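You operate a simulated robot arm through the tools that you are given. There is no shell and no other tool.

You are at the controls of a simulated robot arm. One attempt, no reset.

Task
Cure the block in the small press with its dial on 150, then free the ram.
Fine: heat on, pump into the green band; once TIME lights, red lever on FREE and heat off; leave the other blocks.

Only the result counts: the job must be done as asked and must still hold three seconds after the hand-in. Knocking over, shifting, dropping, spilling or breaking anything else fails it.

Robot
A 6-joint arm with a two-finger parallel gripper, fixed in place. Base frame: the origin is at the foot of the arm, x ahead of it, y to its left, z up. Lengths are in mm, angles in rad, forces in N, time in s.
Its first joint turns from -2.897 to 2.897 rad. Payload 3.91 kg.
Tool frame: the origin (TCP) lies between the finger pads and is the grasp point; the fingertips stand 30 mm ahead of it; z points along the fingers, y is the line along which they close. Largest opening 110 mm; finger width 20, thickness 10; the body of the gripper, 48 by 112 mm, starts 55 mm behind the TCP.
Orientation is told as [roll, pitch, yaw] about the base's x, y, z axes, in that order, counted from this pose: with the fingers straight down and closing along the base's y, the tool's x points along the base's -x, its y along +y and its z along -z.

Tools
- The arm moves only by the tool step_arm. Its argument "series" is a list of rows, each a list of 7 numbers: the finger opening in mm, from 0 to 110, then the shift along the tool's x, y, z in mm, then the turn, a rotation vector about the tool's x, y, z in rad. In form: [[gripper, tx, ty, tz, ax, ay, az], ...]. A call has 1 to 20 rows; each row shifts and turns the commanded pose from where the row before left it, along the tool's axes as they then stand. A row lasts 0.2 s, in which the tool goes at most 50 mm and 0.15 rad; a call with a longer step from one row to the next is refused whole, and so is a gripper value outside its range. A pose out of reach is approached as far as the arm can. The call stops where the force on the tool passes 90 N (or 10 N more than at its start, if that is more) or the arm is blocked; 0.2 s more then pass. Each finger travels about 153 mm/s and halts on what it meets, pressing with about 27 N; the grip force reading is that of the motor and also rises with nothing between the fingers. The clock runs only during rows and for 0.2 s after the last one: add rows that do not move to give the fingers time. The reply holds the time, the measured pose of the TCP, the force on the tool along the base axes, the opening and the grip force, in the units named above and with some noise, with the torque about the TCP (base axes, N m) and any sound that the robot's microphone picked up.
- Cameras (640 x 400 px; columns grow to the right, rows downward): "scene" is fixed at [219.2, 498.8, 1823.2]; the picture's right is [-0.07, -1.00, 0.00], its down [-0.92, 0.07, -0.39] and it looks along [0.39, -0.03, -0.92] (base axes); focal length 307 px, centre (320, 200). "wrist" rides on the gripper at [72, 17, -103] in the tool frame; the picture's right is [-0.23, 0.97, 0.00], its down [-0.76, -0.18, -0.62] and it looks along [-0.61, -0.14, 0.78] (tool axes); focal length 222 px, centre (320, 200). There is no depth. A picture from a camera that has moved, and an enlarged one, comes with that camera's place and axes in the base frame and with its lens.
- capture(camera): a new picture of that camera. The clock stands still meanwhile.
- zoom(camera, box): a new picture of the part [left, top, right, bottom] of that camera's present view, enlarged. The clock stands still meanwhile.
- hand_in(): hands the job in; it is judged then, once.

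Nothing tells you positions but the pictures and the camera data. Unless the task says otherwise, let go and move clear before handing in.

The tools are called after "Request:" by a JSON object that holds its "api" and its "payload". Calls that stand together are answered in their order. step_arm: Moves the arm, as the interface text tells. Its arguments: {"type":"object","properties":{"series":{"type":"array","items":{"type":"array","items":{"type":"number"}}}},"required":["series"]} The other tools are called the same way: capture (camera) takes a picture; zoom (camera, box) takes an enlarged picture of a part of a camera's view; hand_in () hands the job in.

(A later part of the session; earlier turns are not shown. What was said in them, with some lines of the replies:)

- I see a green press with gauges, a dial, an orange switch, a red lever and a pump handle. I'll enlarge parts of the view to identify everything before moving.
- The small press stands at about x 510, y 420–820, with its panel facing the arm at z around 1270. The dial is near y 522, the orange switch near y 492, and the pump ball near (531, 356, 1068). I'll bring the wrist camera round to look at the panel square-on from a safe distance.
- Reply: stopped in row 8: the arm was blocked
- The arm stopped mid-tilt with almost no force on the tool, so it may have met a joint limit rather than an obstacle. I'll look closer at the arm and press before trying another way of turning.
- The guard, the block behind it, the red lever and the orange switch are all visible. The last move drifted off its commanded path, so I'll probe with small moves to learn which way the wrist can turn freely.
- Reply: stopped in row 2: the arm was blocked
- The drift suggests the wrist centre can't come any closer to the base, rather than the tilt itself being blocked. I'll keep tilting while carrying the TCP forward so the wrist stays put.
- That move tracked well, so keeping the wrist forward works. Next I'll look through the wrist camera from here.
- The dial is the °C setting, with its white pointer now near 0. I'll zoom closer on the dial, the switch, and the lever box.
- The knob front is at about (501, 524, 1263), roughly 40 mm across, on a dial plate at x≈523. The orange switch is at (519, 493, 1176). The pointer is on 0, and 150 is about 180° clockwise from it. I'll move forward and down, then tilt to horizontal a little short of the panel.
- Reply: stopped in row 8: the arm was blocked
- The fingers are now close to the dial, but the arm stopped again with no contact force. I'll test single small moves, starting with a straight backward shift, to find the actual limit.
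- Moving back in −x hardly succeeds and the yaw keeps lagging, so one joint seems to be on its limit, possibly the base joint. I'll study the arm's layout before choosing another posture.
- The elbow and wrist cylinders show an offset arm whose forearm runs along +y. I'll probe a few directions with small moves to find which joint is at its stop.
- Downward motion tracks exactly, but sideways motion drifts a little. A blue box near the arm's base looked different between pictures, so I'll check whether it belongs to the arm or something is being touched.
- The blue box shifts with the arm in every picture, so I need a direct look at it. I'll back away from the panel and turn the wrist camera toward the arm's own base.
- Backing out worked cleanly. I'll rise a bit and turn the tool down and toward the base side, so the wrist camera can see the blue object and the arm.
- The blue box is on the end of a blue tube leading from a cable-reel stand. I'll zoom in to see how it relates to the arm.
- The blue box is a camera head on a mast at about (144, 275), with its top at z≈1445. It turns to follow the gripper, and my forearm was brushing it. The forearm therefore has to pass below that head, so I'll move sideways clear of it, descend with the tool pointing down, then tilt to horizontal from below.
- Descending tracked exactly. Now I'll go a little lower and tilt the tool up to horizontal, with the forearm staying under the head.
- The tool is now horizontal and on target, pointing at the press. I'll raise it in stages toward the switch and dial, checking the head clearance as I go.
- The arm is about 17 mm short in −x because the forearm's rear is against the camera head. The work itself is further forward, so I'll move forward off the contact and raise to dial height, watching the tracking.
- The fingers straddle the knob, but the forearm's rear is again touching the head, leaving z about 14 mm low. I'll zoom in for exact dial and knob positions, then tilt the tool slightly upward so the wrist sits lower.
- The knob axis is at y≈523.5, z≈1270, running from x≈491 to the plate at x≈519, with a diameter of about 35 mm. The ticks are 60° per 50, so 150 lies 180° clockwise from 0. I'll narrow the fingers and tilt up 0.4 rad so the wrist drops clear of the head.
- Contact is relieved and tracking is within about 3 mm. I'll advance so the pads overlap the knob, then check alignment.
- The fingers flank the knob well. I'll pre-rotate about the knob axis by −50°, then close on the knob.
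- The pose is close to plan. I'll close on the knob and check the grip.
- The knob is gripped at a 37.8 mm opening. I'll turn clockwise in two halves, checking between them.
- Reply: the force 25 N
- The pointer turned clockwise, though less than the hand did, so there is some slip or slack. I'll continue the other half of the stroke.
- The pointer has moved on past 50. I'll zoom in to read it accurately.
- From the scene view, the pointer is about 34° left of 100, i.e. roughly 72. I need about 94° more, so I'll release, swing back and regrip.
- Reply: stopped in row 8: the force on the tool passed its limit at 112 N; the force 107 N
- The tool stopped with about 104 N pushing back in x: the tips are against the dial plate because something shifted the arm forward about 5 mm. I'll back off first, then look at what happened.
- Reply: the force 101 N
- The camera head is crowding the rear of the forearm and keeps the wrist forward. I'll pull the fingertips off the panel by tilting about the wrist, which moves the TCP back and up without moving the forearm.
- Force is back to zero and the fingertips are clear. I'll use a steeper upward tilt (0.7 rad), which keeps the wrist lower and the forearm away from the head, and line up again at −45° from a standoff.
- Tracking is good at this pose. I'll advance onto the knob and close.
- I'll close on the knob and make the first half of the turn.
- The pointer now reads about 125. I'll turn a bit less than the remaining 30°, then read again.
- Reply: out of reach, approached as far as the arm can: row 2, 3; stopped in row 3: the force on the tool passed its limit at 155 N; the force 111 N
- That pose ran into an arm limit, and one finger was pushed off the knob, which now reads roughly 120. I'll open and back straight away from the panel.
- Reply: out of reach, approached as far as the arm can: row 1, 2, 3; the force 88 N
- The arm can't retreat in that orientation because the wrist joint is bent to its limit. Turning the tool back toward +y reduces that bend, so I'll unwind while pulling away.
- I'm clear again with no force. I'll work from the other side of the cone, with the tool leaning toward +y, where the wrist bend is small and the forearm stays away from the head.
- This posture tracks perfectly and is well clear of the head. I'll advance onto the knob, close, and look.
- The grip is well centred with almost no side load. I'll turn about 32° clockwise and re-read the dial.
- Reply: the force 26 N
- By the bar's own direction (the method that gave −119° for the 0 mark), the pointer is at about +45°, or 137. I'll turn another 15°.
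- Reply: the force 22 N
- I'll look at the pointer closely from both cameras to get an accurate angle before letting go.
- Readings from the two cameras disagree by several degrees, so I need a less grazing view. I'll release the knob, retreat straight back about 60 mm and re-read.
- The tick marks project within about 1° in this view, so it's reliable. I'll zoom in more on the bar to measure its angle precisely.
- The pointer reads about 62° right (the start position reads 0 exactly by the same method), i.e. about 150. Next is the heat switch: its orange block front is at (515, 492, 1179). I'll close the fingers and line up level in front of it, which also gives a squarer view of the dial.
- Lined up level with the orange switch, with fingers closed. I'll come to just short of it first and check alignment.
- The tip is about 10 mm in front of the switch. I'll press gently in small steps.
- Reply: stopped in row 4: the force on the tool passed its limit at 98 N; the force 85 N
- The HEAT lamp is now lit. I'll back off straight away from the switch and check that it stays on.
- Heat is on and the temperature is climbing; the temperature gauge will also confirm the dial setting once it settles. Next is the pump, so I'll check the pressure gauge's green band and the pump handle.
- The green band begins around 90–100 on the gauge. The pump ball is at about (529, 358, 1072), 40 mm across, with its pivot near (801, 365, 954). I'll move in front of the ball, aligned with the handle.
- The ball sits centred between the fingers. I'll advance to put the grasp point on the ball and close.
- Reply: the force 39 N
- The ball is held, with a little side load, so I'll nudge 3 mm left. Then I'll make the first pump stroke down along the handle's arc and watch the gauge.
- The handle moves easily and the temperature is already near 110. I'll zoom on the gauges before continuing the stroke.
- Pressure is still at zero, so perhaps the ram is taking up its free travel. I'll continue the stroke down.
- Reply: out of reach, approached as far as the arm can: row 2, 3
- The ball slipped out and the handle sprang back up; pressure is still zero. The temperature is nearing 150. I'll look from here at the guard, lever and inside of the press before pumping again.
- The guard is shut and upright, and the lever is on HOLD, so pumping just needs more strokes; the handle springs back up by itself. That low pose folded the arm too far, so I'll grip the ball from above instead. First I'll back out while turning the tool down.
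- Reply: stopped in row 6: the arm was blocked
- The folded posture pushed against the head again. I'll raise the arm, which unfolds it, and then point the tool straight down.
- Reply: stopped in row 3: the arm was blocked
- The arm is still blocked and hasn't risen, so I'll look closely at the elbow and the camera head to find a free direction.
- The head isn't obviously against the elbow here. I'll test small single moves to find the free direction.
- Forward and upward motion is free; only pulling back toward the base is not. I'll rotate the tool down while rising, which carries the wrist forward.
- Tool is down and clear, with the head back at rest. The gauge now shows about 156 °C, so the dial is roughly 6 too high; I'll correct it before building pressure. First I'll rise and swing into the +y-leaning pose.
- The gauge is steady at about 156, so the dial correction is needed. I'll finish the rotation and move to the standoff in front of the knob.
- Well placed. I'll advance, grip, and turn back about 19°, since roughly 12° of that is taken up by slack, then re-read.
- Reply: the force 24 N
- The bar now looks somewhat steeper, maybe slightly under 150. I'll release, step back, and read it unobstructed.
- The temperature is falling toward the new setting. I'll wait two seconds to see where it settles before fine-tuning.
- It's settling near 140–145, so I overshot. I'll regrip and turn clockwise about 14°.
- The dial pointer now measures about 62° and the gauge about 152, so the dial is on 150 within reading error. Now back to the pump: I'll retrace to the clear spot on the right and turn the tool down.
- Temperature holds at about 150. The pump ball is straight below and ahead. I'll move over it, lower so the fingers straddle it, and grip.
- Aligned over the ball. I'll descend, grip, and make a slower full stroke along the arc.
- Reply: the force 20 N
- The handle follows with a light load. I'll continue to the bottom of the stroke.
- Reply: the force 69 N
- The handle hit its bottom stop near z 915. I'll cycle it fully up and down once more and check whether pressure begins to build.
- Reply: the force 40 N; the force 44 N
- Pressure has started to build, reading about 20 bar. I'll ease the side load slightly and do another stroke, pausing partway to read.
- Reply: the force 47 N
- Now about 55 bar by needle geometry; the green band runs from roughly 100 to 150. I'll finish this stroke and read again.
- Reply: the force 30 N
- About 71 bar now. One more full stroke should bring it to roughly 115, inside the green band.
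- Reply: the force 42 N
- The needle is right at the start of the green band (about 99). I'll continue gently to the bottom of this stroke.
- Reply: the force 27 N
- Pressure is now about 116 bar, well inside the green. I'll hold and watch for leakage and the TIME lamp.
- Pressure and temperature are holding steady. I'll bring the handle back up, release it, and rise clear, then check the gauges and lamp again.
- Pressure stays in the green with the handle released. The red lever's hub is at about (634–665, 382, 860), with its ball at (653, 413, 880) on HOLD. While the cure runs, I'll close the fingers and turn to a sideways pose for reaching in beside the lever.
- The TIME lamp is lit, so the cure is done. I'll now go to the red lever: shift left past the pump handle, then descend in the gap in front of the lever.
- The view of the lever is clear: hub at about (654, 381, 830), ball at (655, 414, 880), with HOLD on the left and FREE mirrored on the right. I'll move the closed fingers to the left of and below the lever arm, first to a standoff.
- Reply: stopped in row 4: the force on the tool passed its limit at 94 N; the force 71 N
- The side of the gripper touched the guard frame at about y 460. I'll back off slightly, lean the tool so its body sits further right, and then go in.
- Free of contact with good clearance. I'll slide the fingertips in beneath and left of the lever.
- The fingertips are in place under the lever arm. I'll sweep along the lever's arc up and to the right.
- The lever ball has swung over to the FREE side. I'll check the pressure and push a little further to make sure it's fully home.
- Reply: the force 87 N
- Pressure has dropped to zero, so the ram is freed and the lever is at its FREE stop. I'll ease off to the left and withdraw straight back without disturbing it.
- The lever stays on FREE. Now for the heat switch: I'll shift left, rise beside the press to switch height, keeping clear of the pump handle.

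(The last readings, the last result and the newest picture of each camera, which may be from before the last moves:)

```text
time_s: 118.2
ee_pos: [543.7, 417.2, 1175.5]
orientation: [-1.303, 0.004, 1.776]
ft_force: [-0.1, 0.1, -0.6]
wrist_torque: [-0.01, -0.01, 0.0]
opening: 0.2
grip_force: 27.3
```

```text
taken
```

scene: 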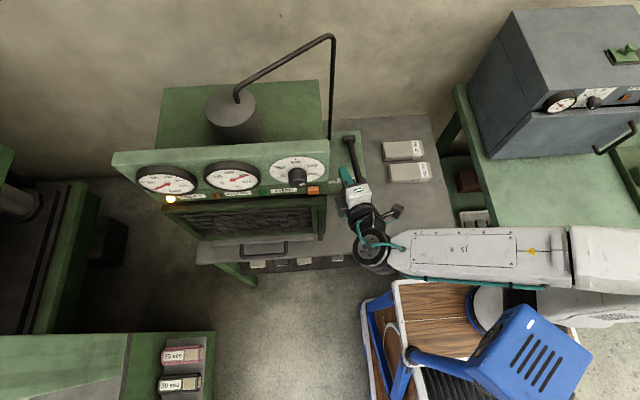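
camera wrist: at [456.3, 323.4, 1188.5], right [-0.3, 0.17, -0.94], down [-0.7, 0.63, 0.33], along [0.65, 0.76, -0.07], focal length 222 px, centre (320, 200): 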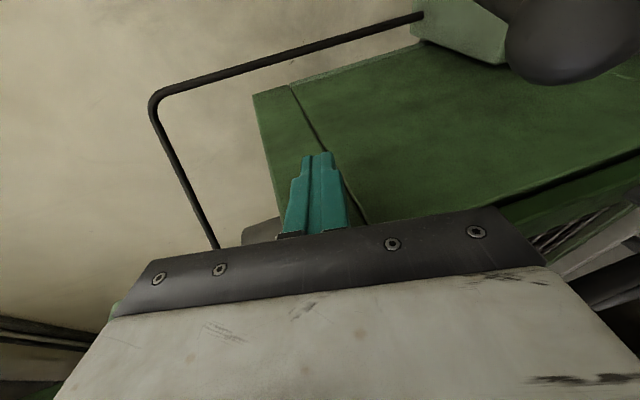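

Clear and at the right height. I'll move round in front of the switch, aimed at its lower half, which now stands out.

Request:
{"api": "step_arm", "payload": {"series": [[0, -12.7, 8, -28.8, 0, 0, 0], [0, -12.7, 8, -28.8, 0, 0, 0], [0, -29.1, 0.9, -0.6, 0, 0, 0], [0, -29.1, 0.9, -0.6, 0, 0, 0], [0, 0, 0, 0, 0, 0, 0]]}}

Request:
{"api": "capture", "payload": {"camera": "wrist"}}

Request:
{"api": "zoom", "payload": {"camera": "wrist", "box": [240, 60, 440, 220]}}

Request:
{"api": "zoom", "payload": {"camera": "scene", "box": [280, 160, 350, 220]}}

```text
time_s: 119.4
ee_pos: [470.1, 488.3, 1174.9]
orientation: [-1.305, 0.005, 1.772]
ft_force: [0.2, -1.2, 0.3]
wrist_torque: [0.0, -0.01, -0.02]
opening: 0.3
grip_force: 26.9
```

```text
taken
camera wrist: at [382.7, 394.5, 1187.0], right [-0.3, 0.17, -0.94], down [-0.7, 0.64, 0.33], along [0.65, 0.75, -0.07], focal length 222 px, centre (320, 200)
```

wrist: 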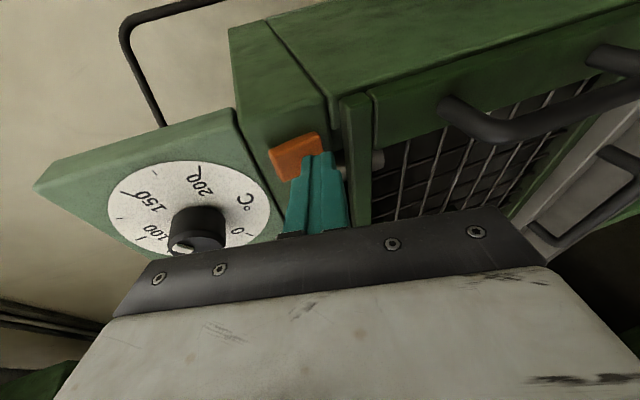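

```text
2.50 times, centred on (340, 140) of wrist
camera zoom: at [382.7, 394.5, 1187.0], right [-0.3, 0.17, -0.94], down [-0.7, 0.64, 0.33], along [0.65, 0.75, -0.07], focal length 555 px, centre (270, 350)
```

zoom: 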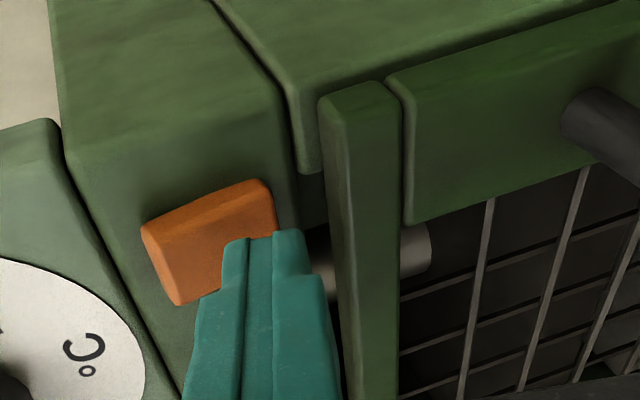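

```text
6.67 times, centred on (315, 190) of scene
camera zoom: at [219.2, 498.8, 1823.2], right [-0.07, -1.0, 0.0], down [-0.92, 0.07, -0.39], along [0.39, -0.03, -0.92], focal length 2044 px, centre (353, 267)
```

zoom: 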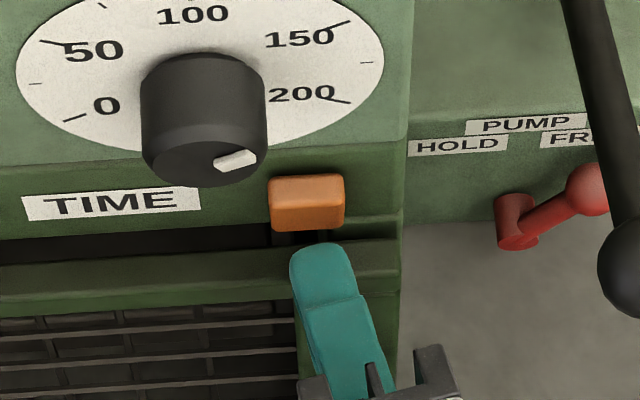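

The fingertip is squarely opposite the lower half of the rocker. I'll press it in gently and watch the HEAT lamp.

Request:
{"api": "step_arm", "payload": {"series": [[0, 0.8, -1, 3.8, 0, 0, 0], [0, 0.8, -1, 3.8, 0, 0, 0], [0, 0.6, -0.8, 2.8, 0, 0, 0], [0, 0, 0, 0, 0, 0, 0]]}}

Request:
{"api": "zoom", "payload": {"camera": "scene", "box": [130, 155, 330, 225]}}

```text
time_s: 120.4
ee_pos: [478.6, 488.7, 1173.0]
orientation: [-1.303, 0.006, 1.778]
ft_force: [-29.8, -7.5, -8.0]
wrist_torque: [0.01, 0.2, -0.3]
opening: 0.0
grip_force: 27.0
```

```text
3.20 times, centred on (230, 190) of scene
camera zoom: at [219.2, 498.8, 1823.2], right [-0.07, -1.0, 0.0], down [-0.92, 0.07, -0.39], along [0.39, -0.03, -0.92], focal length 981 px, centre (608, 232)
```

zoom: 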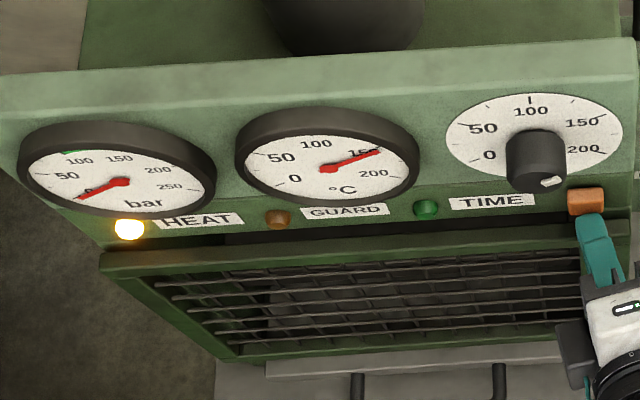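

Contact with about 30 N, but the heat is still on. I'll press a few millimetres further.

Request:
{"api": "step_arm", "payload": {"series": [[0, 0.4, -0.5, 1.9, 0, 0, 0], [0, 0.4, -0.5, 1.9, 0, 0, 0], [0, 0, 0, 0, 0, 0, 0]]}}

Request:
{"api": "zoom", "payload": {"camera": "scene", "box": [130, 155, 330, 225]}}

Request:
{"api": "zoom", "payload": {"camera": "scene", "box": [285, 170, 335, 210]}}

```text
time_s: 121.1
ee_pos: [478.1, 488.5, 1173.4]
orientation: [-1.3, 0.008, 1.787]
ft_force: [-64.1, -4.7, 7.4]
wrist_torque: [0.01, -0.25, -0.28]
opening: 0.3
grip_force: 26.9
stopped in row 3: the force on the tool passed its limit at 94 N (the readings are from after the stop); the commanded pose is now the measured one
```

```text
3.20 times, centred on (230, 190) of scene
camera zoom: at [219.2, 498.8, 1823.2], right [-0.07, -1.0, 0.0], down [-0.92, 0.07, -0.39], along [0.39, -0.03, -0.92], focal length 981 px, centre (608, 232)
```

zoom: 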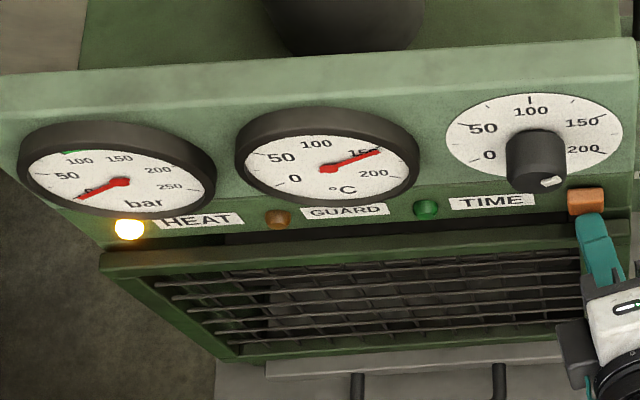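

```text
10.00 times, centred on (310, 190) of scene
camera zoom: at [219.2, 498.8, 1823.2], right [-0.07, -1.0, 0.0], down [-0.92, 0.07, -0.39], along [0.39, -0.03, -0.92], focal length 3066 px, centre (420, 300)
```

zoom: 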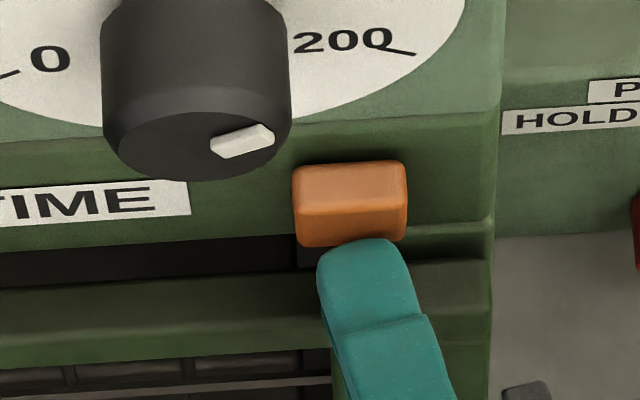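

The leading upper edge of the fingertip was pushing near the rocker's pivot, so it couldn't flip. I'll back off, level the tool, go about 10 mm lower and press the lower end.

Request:
{"api": "step_arm", "payload": {"series": [[0, -2.4, 3.1, -11.3, 0, 0, 0], [0, 0, 0, 0, 0.13, 0, 0], [0, 0, 0, 0, 0.13, 0, 0], [0, 0, 11, 0, 0, 0, 0], [0, 0, 0, 0, 0, 0, 0]]}}

Request:
{"api": "zoom", "payload": {"camera": "wrist", "box": [240, 60, 440, 220]}}

Request:
{"api": "zoom", "payload": {"camera": "scene", "box": [285, 170, 335, 210]}}

```text
time_s: 122.3
ee_pos: [471.5, 487.4, 1161.7]
orientation: [-1.562, 0.004, 1.778]
ft_force: [-0.2, 0.3, -0.1]
wrist_torque: [0.02, -0.04, 0.0]
opening: 0.1
grip_force: 26.7
```

```text
2.50 times, centred on (340, 140) of wrist
camera zoom: at [385.2, 393.7, 1146.9], right [-0.05, 0.22, -0.97], down [-0.76, 0.62, 0.18], along [0.64, 0.76, 0.13], focal length 555 px, centre (270, 350)
```

zoom: 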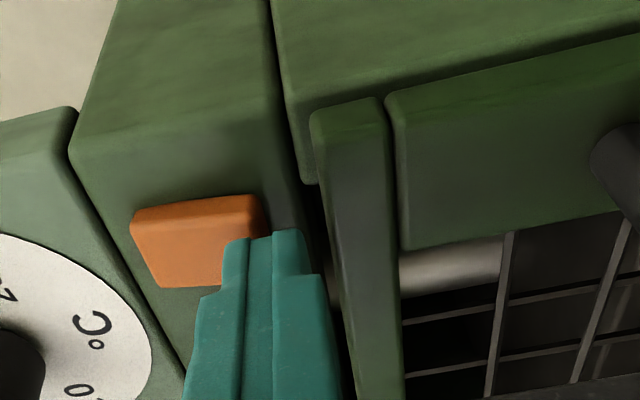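

```text
10.00 times, centred on (310, 190) of scene
camera zoom: at [219.2, 498.8, 1823.2], right [-0.07, -1.0, 0.0], down [-0.92, 0.07, -0.39], along [0.39, -0.03, -0.92], focal length 3066 px, centre (420, 300)
```

zoom: 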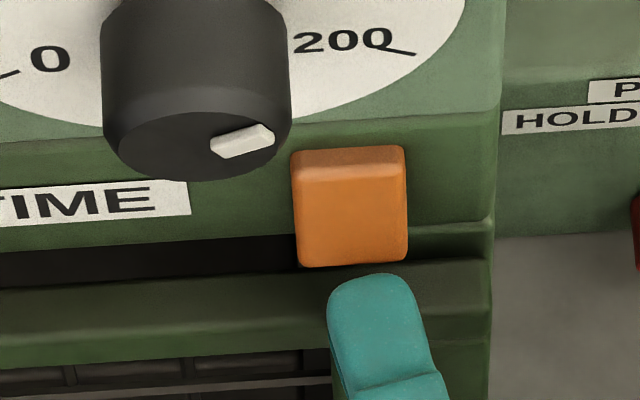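

The rocker now looks flipped back to its original position. I'll check the HEAT lamp.

Request:
{"api": "zoom", "payload": {"camera": "scene", "box": [130, 155, 330, 225]}}

Request:
{"api": "capture", "payload": {"camera": "scene"}}

```text
3.20 times, centred on (230, 190) of scene
camera zoom: at [219.2, 498.8, 1823.2], right [-0.07, -1.0, 0.0], down [-0.92, 0.07, -0.39], along [0.39, -0.03, -0.92], focal length 981 px, centre (608, 232)
```

zoom: 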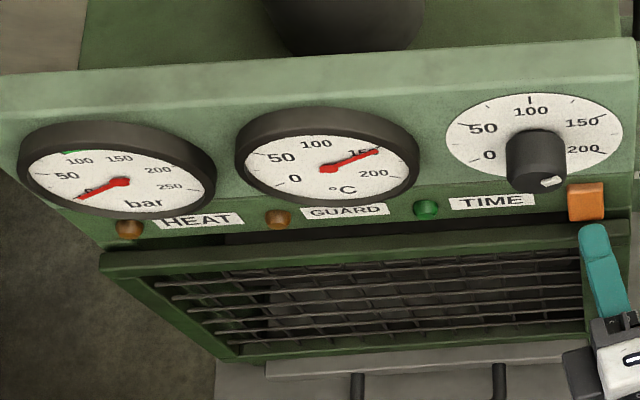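

```text
taken
```

scene: 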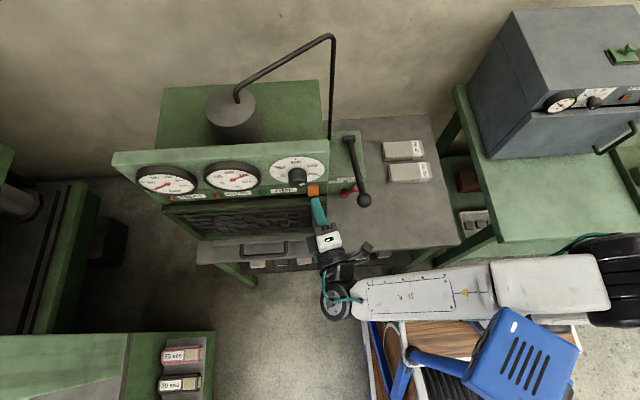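

Heat is off, pressure is at zero, and the lever is on FREE. I'll move clear of the press and do a final check.

Request:
{"api": "step_arm", "payload": {"series": [[0, 29, -2.5, -8.1, 0, 0, 0], [0, 29, -2.5, -8.1, 0, 0, 0], [0, 17.8, -30, 11.6, 0, 0, 0], [0, 17.8, -30, 11.6, 0, 0, 0], [0, 0, 0, 0, 0, 0, 0]]}}

Request:
{"api": "capture", "payload": {"camera": "scene"}}

Request:
{"api": "zoom", "payload": {"camera": "scene", "box": [130, 155, 330, 225]}}

Request:
{"api": "zoom", "payload": {"camera": "scene", "box": [280, 150, 380, 220]}}

Request:
{"api": "zoom", "payload": {"camera": "scene", "box": [180, 190, 420, 340]}}

```text
time_s: 123.5
ee_pos: [497.4, 398.7, 1225.8]
orientation: [-1.561, 0.008, 1.78]
ft_force: [-0.1, -0.5, 0.6]
wrist_torque: [-0.03, 0.03, -0.02]
opening: 0.3
grip_force: 26.9
```

```text
taken
```

scene: 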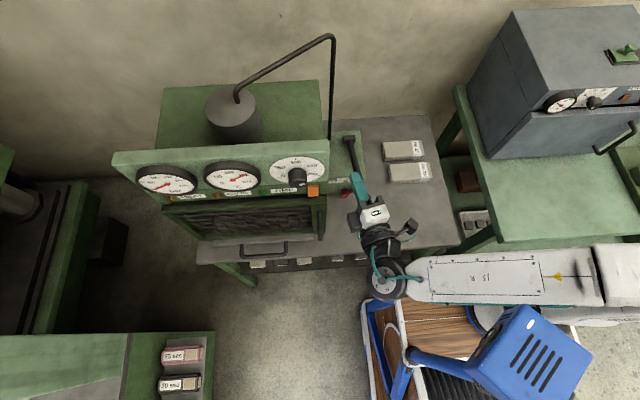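

```text
3.20 times, centred on (230, 190) of scene
camera zoom: at [219.2, 498.8, 1823.2], right [-0.07, -1.0, 0.0], down [-0.92, 0.07, -0.39], along [0.39, -0.03, -0.92], focal length 981 px, centre (608, 232)
```

zoom: 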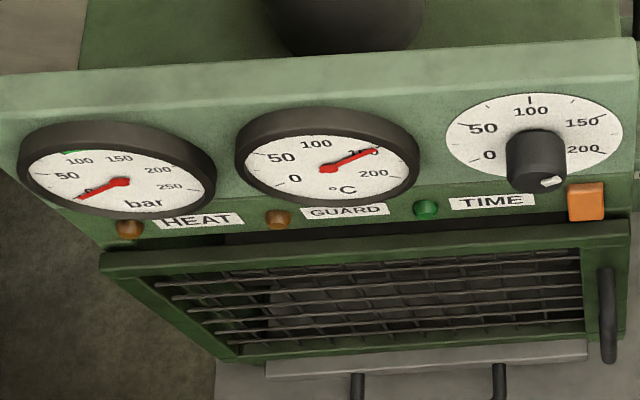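

```text
5.71 times, centred on (330, 185) of scene
camera zoom: at [219.2, 498.8, 1823.2], right [-0.07, -1.0, 0.0], down [-0.92, 0.07, -0.39], along [0.39, -0.03, -0.92], focal length 1752 px, centre (263, 286)
```

zoom: 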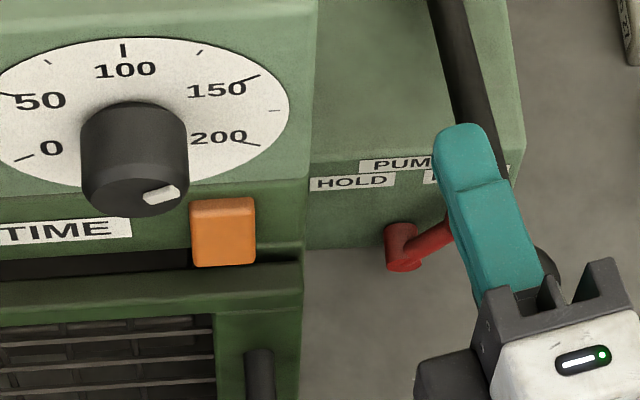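

```text
2.67 times, centred on (300, 265) of scene
camera zoom: at [219.2, 498.8, 1823.2], right [-0.07, -1.0, 0.0], down [-0.92, 0.07, -0.39], along [0.39, -0.03, -0.92], focal length 818 px, centre (373, 27)
```

zoom: 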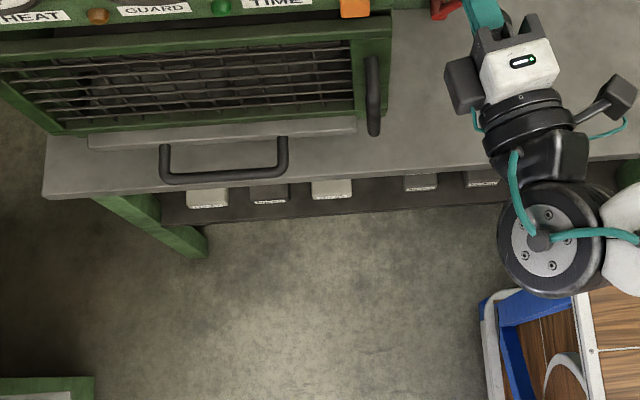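

Final state: the dial is on 150, the HEAT lamp is out and pressure is zero. The red lever is on FREE, the guard is closed and the other blocks are where they were. The arm is clear of everything, so I'm handing in.

Request:
{"api": "hand_in", "payload": {}}

```text
The job is handed in.
```

The block in the small press has been cured, the ram is free and the heat is off; I've handed the job in.

- **Dial:** it is set to 150. My readings of the pointer and the temperature gauge put it between about 149 and 152. I overshot twice while setting it, but it was settled before I built any pressure.
- **Cure:** with the heat on, I pumped to about 116 bar, inside the green band. Pressure and temperature held steady until TIME lit.
- **Release:** I then moved the red lever to FREE, which dropped the pressure to zero. After that I switched the heat off, and the HEAT lamp is out.
- **Other blocks:** they look unmoved in the final pictures, and the guard stayed shut. The arm ended clear of the press.

**Contacts along the way:**
- The forearm pushed against the blue camera head on the stand several times. The head swung back to its original position each time.
- The fingers pressed on the dial plate with up to about 155 N.
- The gripper touched the guard frame once, at about 94 N.

I saw no damage or movement from any of these in the pictures.
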